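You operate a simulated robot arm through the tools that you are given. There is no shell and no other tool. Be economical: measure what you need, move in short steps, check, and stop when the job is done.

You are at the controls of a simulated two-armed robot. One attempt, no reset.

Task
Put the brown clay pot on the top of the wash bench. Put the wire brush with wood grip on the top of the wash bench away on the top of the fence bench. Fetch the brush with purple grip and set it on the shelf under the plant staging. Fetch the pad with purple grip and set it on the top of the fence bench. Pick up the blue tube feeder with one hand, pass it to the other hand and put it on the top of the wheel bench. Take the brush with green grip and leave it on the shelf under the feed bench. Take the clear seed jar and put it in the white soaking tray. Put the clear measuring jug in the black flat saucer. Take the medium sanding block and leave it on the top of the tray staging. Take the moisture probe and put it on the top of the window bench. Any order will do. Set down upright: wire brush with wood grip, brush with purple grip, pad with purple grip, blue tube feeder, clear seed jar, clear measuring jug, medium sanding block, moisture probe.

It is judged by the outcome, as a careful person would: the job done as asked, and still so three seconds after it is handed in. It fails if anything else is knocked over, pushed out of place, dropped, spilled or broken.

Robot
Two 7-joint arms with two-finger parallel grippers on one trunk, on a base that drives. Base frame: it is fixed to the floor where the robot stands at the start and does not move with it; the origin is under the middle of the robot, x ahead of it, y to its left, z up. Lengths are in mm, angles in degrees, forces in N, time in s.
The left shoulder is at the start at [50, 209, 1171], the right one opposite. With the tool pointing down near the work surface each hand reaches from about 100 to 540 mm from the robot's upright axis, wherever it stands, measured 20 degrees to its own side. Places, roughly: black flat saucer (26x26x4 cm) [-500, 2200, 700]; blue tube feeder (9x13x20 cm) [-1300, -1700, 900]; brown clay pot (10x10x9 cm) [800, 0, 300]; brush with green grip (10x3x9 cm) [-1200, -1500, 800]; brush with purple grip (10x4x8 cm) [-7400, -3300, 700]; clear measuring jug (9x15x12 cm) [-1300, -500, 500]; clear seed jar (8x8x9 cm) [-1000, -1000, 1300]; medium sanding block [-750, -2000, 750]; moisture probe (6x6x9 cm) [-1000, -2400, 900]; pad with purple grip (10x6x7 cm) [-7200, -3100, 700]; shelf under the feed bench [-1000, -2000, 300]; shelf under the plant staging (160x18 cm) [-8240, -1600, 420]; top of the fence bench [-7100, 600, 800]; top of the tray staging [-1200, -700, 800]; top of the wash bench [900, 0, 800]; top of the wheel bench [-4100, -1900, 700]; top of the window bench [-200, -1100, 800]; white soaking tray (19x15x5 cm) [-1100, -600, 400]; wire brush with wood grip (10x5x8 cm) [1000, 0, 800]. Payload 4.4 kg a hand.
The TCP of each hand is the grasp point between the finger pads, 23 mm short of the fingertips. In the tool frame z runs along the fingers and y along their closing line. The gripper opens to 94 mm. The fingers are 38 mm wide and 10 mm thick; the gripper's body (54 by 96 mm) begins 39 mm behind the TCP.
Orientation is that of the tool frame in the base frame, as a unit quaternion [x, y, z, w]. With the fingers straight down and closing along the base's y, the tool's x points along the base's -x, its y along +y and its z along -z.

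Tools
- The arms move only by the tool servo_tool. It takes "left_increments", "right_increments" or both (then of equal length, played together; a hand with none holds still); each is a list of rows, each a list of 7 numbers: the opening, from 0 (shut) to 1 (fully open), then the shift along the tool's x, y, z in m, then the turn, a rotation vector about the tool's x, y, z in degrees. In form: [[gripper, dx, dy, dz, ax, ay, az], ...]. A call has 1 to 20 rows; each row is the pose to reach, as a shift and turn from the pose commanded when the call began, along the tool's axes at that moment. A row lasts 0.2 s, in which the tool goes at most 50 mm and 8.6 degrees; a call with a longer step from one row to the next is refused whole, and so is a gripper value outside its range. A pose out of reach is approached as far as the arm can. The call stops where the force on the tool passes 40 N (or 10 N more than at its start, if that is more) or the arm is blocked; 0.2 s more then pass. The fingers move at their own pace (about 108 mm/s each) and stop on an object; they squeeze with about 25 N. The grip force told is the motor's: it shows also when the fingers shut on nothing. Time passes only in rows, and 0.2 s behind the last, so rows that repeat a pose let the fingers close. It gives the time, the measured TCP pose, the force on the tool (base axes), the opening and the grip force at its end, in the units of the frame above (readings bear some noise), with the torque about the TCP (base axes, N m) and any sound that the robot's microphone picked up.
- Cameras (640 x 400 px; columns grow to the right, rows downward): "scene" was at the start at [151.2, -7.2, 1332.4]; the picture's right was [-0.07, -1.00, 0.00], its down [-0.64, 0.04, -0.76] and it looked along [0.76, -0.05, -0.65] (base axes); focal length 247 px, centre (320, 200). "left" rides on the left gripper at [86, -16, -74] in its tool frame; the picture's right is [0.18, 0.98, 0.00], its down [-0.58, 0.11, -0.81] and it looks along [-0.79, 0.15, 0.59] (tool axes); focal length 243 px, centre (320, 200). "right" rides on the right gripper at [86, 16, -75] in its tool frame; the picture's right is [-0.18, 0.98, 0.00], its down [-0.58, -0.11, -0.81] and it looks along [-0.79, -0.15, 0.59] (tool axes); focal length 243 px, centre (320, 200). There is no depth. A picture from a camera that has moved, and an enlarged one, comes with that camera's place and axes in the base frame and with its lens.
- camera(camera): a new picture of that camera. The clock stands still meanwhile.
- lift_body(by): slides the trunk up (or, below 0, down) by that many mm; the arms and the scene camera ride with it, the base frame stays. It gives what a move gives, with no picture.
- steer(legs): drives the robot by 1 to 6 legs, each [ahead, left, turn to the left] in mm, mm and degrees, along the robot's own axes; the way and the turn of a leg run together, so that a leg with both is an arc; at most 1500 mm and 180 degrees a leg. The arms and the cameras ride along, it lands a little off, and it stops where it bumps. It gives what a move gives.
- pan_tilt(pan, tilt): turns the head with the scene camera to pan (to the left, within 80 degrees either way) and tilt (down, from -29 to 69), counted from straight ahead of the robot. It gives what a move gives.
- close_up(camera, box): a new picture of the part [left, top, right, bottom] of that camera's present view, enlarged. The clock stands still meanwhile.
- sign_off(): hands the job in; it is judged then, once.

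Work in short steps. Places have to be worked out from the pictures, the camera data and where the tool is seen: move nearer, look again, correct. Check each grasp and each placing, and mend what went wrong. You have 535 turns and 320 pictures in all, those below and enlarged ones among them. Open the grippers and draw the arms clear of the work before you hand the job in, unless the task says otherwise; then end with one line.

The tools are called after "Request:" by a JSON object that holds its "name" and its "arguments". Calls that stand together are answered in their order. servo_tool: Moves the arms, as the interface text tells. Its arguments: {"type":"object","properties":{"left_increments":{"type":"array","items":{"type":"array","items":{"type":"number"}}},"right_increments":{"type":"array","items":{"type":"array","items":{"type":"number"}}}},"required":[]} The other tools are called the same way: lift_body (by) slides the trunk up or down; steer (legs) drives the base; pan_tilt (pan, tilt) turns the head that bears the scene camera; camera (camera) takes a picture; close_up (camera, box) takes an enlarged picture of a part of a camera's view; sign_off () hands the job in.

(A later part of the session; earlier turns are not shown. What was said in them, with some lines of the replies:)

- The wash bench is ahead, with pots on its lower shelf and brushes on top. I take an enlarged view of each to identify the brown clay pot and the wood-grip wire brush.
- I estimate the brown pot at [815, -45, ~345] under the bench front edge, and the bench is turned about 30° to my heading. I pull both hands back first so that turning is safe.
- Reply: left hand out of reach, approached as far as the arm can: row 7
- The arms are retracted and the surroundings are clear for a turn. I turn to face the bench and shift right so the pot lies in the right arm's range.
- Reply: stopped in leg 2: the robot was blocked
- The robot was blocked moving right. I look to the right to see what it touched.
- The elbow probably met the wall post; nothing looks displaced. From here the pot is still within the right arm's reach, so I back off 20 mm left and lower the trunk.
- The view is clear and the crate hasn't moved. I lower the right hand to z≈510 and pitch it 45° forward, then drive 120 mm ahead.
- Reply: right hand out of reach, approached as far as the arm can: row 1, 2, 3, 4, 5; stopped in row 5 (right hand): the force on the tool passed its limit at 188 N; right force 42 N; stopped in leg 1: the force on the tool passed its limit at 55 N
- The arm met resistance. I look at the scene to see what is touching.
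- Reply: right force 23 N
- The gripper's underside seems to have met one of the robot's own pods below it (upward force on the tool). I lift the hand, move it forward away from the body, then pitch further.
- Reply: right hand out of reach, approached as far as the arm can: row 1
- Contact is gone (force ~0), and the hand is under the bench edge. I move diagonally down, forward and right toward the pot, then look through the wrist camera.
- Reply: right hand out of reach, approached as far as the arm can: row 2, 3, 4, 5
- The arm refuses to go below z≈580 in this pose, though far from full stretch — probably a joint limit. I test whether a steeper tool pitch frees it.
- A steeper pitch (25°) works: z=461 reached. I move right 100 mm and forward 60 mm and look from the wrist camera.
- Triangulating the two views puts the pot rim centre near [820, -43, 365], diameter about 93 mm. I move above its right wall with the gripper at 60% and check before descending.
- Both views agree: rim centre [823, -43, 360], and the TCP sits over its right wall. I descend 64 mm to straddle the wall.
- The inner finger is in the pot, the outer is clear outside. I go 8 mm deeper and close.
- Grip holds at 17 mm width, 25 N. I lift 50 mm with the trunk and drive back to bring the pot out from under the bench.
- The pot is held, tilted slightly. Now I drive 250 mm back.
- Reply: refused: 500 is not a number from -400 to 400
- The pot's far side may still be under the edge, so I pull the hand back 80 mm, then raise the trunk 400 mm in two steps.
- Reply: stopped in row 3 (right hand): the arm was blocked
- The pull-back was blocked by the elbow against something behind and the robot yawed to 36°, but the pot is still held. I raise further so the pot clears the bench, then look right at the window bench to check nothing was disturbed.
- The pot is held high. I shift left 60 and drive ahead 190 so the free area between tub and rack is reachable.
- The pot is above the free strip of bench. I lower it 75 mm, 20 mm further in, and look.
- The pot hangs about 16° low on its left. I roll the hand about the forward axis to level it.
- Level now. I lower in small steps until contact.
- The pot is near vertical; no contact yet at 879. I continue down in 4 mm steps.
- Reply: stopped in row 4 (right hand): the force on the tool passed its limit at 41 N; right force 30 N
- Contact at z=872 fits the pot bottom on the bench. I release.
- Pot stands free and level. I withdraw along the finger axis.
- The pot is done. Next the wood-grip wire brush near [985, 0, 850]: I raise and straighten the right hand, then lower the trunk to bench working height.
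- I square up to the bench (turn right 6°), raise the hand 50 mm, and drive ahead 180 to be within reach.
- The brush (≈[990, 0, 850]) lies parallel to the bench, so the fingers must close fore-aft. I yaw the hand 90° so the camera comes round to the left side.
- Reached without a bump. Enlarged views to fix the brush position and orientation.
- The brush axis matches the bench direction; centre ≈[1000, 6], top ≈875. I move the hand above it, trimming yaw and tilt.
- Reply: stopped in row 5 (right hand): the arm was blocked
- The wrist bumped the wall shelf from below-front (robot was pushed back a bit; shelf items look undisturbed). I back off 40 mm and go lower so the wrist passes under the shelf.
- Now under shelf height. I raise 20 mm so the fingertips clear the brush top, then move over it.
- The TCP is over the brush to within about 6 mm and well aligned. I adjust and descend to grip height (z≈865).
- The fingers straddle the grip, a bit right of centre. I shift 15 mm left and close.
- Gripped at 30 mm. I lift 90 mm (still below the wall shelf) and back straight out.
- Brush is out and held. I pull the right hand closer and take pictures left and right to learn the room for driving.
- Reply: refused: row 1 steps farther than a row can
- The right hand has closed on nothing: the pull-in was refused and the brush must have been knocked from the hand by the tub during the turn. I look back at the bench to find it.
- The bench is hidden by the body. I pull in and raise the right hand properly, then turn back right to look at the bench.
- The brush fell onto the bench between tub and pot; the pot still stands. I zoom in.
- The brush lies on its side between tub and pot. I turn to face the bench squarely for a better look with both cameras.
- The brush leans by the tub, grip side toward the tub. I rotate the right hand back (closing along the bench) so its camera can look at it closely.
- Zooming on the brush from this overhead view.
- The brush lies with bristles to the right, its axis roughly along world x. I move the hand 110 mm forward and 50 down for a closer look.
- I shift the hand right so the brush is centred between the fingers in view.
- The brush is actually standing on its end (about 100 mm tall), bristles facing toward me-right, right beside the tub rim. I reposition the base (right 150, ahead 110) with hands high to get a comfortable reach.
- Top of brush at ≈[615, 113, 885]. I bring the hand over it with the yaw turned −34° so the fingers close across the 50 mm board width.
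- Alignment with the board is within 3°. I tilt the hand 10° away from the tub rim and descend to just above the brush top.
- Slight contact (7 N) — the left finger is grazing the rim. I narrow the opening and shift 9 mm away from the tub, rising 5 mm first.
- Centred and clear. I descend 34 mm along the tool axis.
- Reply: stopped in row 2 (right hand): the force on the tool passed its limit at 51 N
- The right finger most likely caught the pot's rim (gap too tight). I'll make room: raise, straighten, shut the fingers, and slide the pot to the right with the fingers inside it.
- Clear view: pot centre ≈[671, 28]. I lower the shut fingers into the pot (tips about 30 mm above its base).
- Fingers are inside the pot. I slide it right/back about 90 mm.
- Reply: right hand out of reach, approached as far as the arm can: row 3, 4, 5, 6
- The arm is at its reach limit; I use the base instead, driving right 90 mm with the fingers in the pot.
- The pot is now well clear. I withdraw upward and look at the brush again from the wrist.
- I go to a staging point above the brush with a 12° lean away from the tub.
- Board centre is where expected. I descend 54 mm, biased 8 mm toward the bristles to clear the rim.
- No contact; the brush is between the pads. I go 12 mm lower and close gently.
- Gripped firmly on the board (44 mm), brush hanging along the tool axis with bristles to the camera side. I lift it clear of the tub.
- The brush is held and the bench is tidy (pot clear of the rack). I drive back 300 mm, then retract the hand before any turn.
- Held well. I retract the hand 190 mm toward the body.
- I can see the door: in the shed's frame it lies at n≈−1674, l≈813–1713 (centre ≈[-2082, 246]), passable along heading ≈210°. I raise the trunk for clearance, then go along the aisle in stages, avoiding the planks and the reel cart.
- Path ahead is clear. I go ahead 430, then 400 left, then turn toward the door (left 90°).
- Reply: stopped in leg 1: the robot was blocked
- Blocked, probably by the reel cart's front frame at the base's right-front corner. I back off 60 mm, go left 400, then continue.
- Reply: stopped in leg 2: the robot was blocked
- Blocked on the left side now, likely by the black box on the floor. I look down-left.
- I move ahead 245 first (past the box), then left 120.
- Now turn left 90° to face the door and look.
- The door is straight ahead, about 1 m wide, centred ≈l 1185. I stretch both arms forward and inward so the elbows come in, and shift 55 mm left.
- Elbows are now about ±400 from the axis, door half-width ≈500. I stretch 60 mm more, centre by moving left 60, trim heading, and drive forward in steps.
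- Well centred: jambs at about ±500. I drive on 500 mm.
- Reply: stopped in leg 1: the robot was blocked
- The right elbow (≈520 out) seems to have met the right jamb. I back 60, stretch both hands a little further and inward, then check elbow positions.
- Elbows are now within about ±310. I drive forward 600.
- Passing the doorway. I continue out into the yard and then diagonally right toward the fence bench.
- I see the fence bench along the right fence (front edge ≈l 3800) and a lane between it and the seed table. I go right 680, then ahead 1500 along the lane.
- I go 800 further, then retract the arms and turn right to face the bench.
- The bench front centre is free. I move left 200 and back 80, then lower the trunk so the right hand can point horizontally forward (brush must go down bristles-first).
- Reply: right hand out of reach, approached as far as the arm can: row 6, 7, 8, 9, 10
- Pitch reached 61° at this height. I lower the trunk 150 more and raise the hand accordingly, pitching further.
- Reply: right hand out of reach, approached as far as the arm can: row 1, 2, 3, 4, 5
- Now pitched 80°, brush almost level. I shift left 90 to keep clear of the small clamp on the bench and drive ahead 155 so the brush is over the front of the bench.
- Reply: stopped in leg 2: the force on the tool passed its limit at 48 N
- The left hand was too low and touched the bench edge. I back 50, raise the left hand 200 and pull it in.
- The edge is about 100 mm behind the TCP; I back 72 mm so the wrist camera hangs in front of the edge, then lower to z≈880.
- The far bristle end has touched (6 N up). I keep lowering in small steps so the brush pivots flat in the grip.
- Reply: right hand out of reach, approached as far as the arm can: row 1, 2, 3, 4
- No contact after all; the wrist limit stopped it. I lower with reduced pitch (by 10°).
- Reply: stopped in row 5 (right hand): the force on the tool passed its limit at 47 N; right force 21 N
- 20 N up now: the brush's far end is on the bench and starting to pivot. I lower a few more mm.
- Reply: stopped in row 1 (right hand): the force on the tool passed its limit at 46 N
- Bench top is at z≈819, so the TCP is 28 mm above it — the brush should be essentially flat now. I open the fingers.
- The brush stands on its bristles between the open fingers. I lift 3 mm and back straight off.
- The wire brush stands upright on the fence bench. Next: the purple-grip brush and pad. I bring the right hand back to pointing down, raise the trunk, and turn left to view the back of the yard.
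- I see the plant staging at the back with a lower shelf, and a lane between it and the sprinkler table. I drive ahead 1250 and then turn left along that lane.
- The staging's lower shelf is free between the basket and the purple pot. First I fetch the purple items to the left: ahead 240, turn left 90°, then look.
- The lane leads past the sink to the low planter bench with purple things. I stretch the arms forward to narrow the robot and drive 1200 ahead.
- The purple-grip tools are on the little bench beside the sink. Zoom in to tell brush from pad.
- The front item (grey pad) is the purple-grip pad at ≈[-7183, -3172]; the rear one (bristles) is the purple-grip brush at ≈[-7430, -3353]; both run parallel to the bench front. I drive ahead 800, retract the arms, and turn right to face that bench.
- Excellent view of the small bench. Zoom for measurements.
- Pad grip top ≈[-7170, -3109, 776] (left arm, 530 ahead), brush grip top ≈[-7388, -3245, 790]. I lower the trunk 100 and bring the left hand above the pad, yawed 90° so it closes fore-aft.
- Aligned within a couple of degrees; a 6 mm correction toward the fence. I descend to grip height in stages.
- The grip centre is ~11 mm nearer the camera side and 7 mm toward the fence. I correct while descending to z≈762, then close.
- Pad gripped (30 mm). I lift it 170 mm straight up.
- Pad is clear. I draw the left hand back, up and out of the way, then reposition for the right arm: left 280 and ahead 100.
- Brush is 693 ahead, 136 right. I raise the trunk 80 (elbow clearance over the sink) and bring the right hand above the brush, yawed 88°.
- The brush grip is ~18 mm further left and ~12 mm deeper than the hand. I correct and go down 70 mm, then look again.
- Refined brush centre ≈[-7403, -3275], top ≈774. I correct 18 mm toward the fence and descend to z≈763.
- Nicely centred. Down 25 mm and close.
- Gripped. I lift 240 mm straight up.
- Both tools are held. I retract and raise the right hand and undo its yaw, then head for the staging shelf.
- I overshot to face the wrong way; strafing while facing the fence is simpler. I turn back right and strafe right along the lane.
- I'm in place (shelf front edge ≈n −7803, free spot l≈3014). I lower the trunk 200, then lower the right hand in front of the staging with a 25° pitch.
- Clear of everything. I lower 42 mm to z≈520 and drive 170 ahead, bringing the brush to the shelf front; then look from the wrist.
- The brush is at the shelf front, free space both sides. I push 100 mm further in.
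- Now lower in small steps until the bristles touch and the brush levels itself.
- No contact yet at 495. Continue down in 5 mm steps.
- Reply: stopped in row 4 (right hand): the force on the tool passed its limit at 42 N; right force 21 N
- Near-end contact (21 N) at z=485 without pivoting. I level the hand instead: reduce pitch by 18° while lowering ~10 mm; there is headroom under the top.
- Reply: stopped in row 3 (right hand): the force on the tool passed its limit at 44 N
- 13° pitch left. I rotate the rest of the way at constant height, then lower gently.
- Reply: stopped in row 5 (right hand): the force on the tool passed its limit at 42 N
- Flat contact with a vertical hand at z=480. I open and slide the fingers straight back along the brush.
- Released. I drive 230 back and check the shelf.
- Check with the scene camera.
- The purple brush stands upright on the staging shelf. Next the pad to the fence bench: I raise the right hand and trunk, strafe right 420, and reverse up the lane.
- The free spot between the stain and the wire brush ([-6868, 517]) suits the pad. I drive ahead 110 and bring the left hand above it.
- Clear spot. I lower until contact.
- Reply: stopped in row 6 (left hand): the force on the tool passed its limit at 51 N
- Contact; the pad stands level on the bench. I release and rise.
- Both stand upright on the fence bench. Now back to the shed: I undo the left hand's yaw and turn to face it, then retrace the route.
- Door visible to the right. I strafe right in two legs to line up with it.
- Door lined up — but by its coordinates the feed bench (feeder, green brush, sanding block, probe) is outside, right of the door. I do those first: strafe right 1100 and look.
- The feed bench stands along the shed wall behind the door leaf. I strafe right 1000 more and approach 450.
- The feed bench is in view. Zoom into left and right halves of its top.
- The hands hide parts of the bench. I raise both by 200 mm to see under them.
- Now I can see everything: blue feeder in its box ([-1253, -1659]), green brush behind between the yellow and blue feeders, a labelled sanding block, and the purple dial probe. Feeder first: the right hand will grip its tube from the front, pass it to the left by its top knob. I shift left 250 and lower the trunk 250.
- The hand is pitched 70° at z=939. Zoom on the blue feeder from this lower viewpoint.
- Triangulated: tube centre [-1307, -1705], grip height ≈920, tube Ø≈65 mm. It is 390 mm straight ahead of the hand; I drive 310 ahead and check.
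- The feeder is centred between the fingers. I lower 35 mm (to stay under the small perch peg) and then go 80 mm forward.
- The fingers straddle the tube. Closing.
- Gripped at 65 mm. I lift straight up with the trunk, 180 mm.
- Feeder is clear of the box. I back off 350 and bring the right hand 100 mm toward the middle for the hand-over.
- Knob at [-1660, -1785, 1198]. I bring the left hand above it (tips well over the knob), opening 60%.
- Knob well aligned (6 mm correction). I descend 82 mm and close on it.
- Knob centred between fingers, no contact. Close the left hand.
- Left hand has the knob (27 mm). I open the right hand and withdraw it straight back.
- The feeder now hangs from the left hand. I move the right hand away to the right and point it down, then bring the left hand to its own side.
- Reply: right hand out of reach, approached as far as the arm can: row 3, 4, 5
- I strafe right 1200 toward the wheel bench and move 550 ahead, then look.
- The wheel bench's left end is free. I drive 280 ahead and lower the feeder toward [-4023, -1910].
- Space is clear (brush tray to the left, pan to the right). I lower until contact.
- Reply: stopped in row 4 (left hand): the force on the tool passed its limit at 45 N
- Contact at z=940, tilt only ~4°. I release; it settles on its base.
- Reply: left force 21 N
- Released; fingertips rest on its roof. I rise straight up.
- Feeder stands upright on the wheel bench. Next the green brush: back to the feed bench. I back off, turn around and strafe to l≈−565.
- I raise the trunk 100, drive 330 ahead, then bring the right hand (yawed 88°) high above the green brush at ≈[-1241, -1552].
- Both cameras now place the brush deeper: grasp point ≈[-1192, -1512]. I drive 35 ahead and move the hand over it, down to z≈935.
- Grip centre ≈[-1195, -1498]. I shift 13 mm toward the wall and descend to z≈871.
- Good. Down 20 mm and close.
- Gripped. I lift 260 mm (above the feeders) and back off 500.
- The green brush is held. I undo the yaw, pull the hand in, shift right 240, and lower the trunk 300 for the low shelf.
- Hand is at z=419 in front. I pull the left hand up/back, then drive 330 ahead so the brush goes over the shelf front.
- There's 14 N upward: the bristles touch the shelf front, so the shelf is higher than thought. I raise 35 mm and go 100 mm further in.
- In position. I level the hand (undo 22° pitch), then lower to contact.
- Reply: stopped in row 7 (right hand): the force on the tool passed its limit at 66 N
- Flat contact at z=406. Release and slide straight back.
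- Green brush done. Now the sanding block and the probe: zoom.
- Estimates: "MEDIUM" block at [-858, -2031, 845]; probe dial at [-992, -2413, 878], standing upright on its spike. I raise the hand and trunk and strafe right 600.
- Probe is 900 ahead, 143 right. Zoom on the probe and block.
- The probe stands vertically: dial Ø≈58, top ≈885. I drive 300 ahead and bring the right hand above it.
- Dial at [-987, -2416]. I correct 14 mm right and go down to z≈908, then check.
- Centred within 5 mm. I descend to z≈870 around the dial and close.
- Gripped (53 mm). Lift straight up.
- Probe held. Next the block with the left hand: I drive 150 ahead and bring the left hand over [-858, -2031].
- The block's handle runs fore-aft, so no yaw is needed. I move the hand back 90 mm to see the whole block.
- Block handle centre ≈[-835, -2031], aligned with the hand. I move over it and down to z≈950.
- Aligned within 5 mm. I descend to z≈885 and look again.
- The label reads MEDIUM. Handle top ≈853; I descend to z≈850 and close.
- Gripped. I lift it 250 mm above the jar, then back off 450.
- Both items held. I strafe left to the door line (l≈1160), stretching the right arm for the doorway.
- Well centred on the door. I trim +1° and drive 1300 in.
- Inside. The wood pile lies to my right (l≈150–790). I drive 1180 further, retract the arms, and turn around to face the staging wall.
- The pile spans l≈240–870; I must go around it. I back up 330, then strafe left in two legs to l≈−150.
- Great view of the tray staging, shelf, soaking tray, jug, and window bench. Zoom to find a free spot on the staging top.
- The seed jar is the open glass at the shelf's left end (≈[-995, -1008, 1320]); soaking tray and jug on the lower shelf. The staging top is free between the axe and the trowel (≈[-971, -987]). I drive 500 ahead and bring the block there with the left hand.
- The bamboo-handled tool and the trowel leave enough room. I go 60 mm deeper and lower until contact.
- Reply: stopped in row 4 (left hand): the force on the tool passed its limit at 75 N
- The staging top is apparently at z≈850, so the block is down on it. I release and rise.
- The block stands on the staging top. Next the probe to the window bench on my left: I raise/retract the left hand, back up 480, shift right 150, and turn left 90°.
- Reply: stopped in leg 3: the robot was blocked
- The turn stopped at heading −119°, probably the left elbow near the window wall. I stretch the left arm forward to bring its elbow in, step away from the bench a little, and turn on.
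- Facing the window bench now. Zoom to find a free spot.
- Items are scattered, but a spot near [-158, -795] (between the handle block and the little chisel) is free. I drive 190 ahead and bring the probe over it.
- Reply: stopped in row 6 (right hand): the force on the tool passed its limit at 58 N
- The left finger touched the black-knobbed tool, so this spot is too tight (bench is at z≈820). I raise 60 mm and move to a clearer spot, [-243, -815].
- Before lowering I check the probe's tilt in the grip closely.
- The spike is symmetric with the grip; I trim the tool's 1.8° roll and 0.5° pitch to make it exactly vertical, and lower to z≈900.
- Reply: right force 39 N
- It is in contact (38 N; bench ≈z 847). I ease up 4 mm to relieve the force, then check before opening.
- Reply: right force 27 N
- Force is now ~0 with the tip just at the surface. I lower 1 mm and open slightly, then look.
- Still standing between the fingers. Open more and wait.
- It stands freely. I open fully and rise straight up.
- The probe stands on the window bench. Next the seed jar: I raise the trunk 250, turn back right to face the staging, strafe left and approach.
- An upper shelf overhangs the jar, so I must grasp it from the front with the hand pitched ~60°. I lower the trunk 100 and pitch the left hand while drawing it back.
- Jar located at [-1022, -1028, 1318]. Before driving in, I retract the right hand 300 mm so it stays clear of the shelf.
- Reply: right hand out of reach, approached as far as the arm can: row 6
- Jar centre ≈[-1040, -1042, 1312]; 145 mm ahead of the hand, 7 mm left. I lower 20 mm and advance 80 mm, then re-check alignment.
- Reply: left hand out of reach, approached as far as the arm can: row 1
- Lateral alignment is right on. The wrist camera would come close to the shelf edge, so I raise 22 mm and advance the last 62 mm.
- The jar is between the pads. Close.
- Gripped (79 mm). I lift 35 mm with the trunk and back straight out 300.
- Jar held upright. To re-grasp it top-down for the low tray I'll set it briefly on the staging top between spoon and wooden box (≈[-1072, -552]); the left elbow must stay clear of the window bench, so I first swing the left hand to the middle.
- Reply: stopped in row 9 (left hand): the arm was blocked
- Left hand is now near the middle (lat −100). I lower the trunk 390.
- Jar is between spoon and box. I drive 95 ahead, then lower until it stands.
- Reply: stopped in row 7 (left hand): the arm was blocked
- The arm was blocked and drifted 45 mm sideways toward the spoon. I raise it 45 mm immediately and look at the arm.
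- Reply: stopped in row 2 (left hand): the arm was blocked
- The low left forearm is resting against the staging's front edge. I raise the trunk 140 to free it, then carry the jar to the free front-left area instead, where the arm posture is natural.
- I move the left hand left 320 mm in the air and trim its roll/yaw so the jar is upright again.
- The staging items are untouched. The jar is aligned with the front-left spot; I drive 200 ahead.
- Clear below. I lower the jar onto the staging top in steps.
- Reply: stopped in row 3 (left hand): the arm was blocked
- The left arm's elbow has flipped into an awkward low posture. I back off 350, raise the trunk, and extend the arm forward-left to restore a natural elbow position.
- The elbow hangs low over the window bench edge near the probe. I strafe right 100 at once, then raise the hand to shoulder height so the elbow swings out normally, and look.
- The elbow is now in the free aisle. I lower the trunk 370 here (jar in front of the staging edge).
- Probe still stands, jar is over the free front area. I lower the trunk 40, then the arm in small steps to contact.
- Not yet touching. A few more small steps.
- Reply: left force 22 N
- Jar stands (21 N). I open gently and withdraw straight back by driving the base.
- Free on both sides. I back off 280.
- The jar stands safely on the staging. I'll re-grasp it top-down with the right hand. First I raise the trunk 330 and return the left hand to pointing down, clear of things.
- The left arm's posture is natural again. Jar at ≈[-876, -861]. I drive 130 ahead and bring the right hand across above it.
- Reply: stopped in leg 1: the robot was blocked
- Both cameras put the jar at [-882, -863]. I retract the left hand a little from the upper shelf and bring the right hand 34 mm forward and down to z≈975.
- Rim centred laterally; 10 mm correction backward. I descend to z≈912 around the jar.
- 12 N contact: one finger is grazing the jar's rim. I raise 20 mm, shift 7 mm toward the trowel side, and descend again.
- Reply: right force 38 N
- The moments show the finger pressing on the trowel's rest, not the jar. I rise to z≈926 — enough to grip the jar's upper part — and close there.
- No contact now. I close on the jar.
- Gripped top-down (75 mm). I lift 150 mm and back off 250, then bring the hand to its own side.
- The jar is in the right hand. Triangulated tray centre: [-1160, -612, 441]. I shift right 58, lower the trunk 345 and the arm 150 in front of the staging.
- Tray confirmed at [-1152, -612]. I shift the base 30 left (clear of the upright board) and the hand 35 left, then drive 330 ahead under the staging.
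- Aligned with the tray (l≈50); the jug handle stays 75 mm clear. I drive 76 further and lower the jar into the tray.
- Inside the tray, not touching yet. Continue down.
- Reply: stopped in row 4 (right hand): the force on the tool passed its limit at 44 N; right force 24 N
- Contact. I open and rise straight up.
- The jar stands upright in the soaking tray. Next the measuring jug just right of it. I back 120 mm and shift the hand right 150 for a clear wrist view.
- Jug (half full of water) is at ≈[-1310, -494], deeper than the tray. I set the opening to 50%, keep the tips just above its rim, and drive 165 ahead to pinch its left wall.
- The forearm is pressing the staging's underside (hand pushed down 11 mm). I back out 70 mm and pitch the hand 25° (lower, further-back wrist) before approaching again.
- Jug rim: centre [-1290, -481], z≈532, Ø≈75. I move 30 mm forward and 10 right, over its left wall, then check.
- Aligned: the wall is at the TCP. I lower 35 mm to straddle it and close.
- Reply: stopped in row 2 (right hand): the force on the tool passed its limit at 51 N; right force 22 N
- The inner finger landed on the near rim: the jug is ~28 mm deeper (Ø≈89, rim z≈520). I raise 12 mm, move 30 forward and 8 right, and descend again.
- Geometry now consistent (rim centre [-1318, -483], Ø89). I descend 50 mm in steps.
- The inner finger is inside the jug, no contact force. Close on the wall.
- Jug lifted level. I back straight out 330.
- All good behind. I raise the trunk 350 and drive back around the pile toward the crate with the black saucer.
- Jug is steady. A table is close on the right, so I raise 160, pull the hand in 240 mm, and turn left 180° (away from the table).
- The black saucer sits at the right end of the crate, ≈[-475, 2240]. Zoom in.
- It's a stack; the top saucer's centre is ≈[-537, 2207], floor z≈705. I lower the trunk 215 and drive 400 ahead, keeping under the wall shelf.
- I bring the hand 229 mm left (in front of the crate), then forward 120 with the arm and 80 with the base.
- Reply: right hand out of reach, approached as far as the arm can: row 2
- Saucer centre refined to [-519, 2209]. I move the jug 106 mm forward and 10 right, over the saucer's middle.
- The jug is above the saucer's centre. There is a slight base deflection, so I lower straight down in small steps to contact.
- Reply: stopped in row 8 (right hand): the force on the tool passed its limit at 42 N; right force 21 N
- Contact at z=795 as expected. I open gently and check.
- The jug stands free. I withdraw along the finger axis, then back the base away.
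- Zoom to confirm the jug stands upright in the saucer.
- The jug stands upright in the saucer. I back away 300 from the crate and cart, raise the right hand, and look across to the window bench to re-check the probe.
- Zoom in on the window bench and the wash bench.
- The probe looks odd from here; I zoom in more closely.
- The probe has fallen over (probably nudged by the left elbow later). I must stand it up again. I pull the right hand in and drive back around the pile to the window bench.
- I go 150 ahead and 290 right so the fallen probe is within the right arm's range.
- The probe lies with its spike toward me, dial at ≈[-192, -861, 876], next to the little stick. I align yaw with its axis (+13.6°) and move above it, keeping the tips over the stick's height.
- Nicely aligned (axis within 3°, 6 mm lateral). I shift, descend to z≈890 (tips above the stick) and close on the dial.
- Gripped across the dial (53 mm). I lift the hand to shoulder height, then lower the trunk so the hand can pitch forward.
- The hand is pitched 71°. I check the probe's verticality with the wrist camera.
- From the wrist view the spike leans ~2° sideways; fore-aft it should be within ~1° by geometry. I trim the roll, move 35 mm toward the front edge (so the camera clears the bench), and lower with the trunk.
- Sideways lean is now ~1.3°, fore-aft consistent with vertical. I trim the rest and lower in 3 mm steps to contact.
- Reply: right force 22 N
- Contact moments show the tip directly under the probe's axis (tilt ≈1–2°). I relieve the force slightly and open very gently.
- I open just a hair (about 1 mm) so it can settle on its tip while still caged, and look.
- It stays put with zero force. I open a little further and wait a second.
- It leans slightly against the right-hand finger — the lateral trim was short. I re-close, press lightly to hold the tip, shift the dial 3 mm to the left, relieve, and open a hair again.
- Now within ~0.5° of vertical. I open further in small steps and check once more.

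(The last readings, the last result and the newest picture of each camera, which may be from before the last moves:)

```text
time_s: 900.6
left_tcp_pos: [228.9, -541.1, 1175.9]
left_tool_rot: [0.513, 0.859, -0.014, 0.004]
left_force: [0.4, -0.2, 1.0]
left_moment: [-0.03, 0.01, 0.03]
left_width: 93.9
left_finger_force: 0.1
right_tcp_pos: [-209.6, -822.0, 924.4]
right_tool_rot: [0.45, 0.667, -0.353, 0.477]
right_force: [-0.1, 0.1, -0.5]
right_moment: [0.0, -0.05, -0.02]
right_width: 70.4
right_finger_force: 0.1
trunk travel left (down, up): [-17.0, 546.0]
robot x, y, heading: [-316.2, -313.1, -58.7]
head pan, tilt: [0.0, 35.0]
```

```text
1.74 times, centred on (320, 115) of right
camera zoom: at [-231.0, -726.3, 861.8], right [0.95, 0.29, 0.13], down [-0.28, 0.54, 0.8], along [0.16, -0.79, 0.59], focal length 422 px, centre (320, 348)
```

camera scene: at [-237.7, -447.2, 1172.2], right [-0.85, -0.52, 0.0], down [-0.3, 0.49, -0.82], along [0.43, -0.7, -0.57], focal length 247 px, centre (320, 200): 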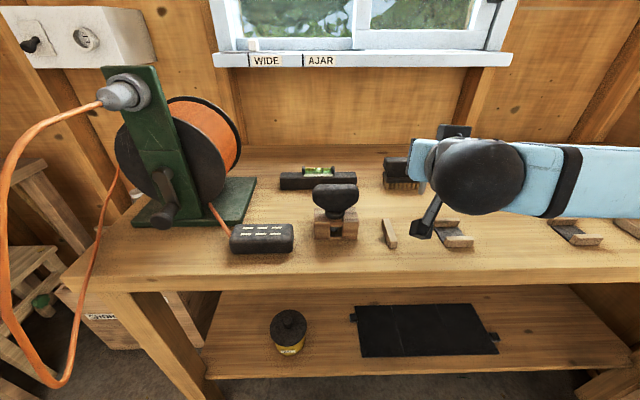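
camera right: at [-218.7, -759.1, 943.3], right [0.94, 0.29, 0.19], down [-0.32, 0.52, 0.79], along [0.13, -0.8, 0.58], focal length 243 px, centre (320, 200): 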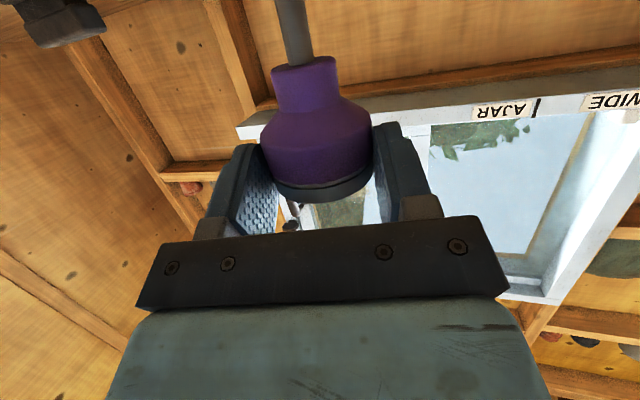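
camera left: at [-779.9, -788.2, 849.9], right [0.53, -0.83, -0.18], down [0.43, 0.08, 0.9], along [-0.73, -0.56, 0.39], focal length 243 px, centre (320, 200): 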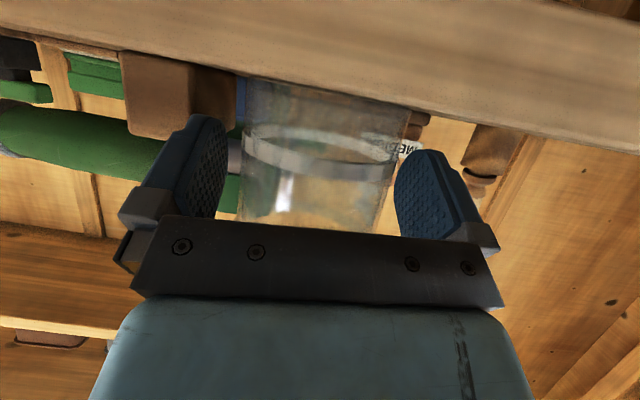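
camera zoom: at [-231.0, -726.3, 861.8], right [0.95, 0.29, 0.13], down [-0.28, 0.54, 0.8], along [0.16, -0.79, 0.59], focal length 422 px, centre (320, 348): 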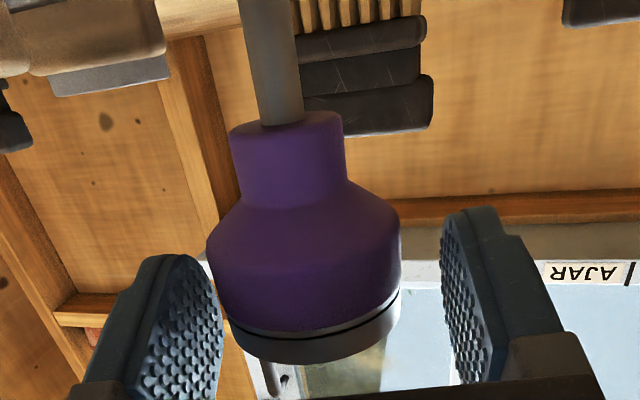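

The probe did not follow the opening finger: it is standing freely. I open fully and withdraw straight back.

Request:
{"name": "servo_tool", "arguments": {"right_increments": [[0.85, 0, 0, 0, 0, 0, 0], [1, 0, 0, 0, 0, 0, 0], [1, 0.006, 0, -0.019, 0, 0, 0], [1, 0.012, 0, -0.038, 0, 0, 0], [1, 0.021, 0, -0.067, 0, 0, 0], [1, 0.03, 0, -0.095, 0, 0, 0], [1, 0.039, 0, -0.124, 0, 0, 0]]}}

Request:
{"name": "close_up", "arguments": {"camera": "scene", "box": [360, 120, 520, 280]}}

```text
time_s: 902.2
left_tcp_pos: [227.4, -540.2, 1175.5]
left_tool_rot: [0.511, 0.859, -0.014, 0.005]
left_force: [0.2, 0.1, -0.1]
left_moment: [-0.02, 0.04, -0.03]
left_width: 94.0
left_finger_force: 0.1
right_tcp_pos: [-199.9, -708.3, 935.6]
right_tool_rot: [0.45, 0.667, -0.354, 0.476]
right_force: [0.0, 0.7, -0.2]
right_moment: [0.02, 0.0, 0.02]
right_width: 94.0
right_finger_force: 0.1
right hand out of reach, approached as far as the arm can: row 5, 6, 7
trunk travel left (down, up): [-17.0, 546.0]
robot x, y, heading: [-321.0, -312.7, -58.5]
head pan, tilt: [0.0, 35.0]
```

```text
2.50 times, centred on (440, 200) of scene
camera zoom: at [-236.9, -445.8, 1107.3], right [-0.85, -0.52, 0.0], down [-0.3, 0.49, -0.82], along [0.43, -0.7, -0.57], focal length 618 px, centre (20, 200)
```

zoom: 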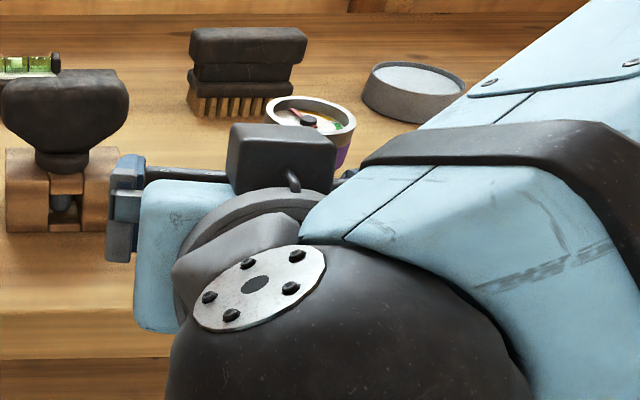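

The probe stands with its dial up. I carefully back 100, strafe away to the left, then back off and take a final look.

Request:
{"name": "steer", "arguments": {"legs": [[-100, 0, 0], [0, 280, 0], [-60, 0, 0]]}}

Request:
{"name": "pan_tilt", "arguments": {"pan": -30, "tilt": 30}}

Request:
{"name": "camera", "arguments": {"camera": "scene"}}

```text
time_s: 906.6
left_tcp_pos: [384.1, -256.6, 1175.7]
left_tool_rot: [0.511, 0.859, -0.015, 0.005]
left_force: [-0.4, 0.2, -0.3]
left_moment: [-0.02, -0.01, -0.01]
left_width: 94.1
left_finger_force: 0.0
right_tcp_pos: [-42.5, -424.8, 936.3]
right_tool_rot: [0.451, 0.667, -0.354, 0.476]
right_force: [0.2, 0.8, 0.4]
right_moment: [0.02, 0.0, 0.01]
right_width: 93.8
right_finger_force: 0.0
trunk travel left (down, up): [-17.0, 546.0]
robot x, y, heading: [-162.1, -25.7, -58.3]
head pan, tilt: [0.0, 35.0]
```

```text
time_s: 907.5
left_tcp_pos: [385.5, -257.2, 1175.3]
left_tool_rot: [0.511, 0.859, -0.014, 0.004]
left_force: [0.1, 0.3, 0.4]
left_moment: [0.02, -0.06, -0.02]
left_width: 94.2
left_finger_force: 0.1
right_tcp_pos: [-41.6, -425.7, 935.2]
right_tool_rot: [0.451, 0.667, -0.354, 0.476]
right_force: [-0.2, -0.1, 0.6]
right_moment: [0.02, 0.01, -0.01]
right_width: 94.1
right_finger_force: 0.0
trunk travel left (down, up): [-17.0, 546.0]
robot x, y, heading: [-159.1, -28.8, -58.5]
head pan, tilt: [-30.0, 30.0]
```

```text
4 pictures are left
camera scene: at [-123.5, -178.0, 1115.0], right [-1.0, -0.03, 0.0], down [-0.01, 0.5, -0.87], along [0.03, -0.87, -0.5], focal length 247 px, centre (320, 200)
```

scene: 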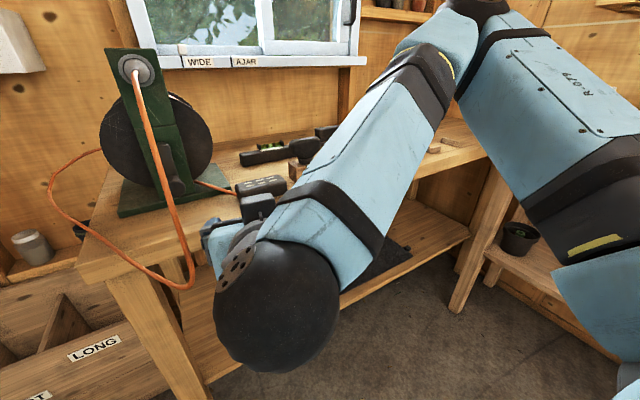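

The arm hides the view. I lift the right hand up and back out of the line of sight and re-check.

Request:
{"name": "servo_tool", "arguments": {"right_increments": [[1, -0.04, 0.01, -0.02, 0, 0, 0], [1, -0.08, 0.02, -0.04, 0, 0, 0], [1, -0.12, 0.03, -0.06, 0, 8, 0], [1, -0.16, 0.04, -0.075, 0, 16, 0], [1, -0.2, 0.05, -0.09, 0, 24, 0], [1, -0.24, 0.06, -0.105, 0, 32, 0], [1, -0.27, 0.07, -0.115, 0, 40, 0]]}}

Request:
{"name": "lift_body", "arguments": {"by": 250}}

Request:
{"name": "camera", "arguments": {"camera": "scene"}}

```text
time_s: 909.1
left_tcp_pos: [386.6, -255.7, 1176.2]
left_tool_rot: [0.511, 0.859, -0.013, 0.004]
left_force: [0.1, 0.4, 0.1]
left_moment: [-0.01, -0.02, 0.0]
left_width: 94.2
left_finger_force: 0.1
right_tcp_pos: [23.6, -372.1, 1227.4]
right_tool_rot: [0.544, 0.791, -0.177, 0.218]
right_force: [-0.2, 0.6, -0.3]
right_moment: [-0.01, 0.0, -0.02]
right_width: 94.0
right_finger_force: 0.0
trunk travel left (down, up): [-17.0, 546.0]
robot x, y, heading: [-158.9, -26.6, -58.0]
head pan, tilt: [-30.0, 30.0]
```

```text
time_s: 911.7
left_tcp_pos: [385.5, -256.8, 1426.7]
left_tool_rot: [0.511, 0.859, -0.014, 0.004]
left_force: [0.2, 0.2, 0.7]
left_moment: [0.0, -0.01, -0.02]
left_width: 94.1
left_finger_force: 0.2
right_tcp_pos: [24.2, -373.5, 1475.6]
right_tool_rot: [0.545, 0.79, -0.177, 0.218]
right_force: [0.7, -0.9, 0.4]
right_moment: [0.02, -0.02, 0.02]
right_width: 93.8
right_finger_force: 0.1
trunk travel left (down, up): [-267.0, 296.0]
robot x, y, heading: [-160.9, -28.1, -58.0]
head pan, tilt: [-30.0, 30.0]
```

```text
3 pictures are left
camera scene: at [-123.5, -178.1, 1365.0], right [-1.0, -0.03, 0.0], down [-0.01, 0.5, -0.87], along [0.03, -0.87, -0.5], focal length 247 px, centre (320, 200)
```

scene: 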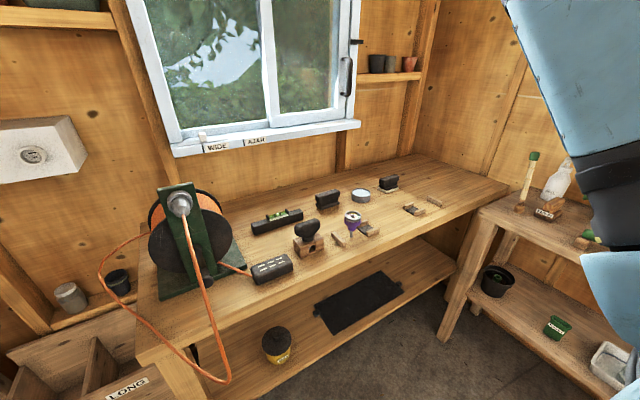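

The probe stands upright on the window bench with its dial up. The other nine items were each seen in place after I set them down. The grippers are open and the arms are clear, so I hand in the job.

Request:
{"name": "sign_off", "arguments": {}}

```text
The job is handed in.
```

All ten items were put where asked, and I handed the job in. Two went down twice: the wire brush was knocked out of my hand onto the wash bench on the way, and the moisture probe fell over on the window bench and had to be stood up again. While moving about, the arms or base also bumped a few things lightly, including the reel cart and the black box on the floor. I saw nothing out of place afterwards, but did not check each one closely.
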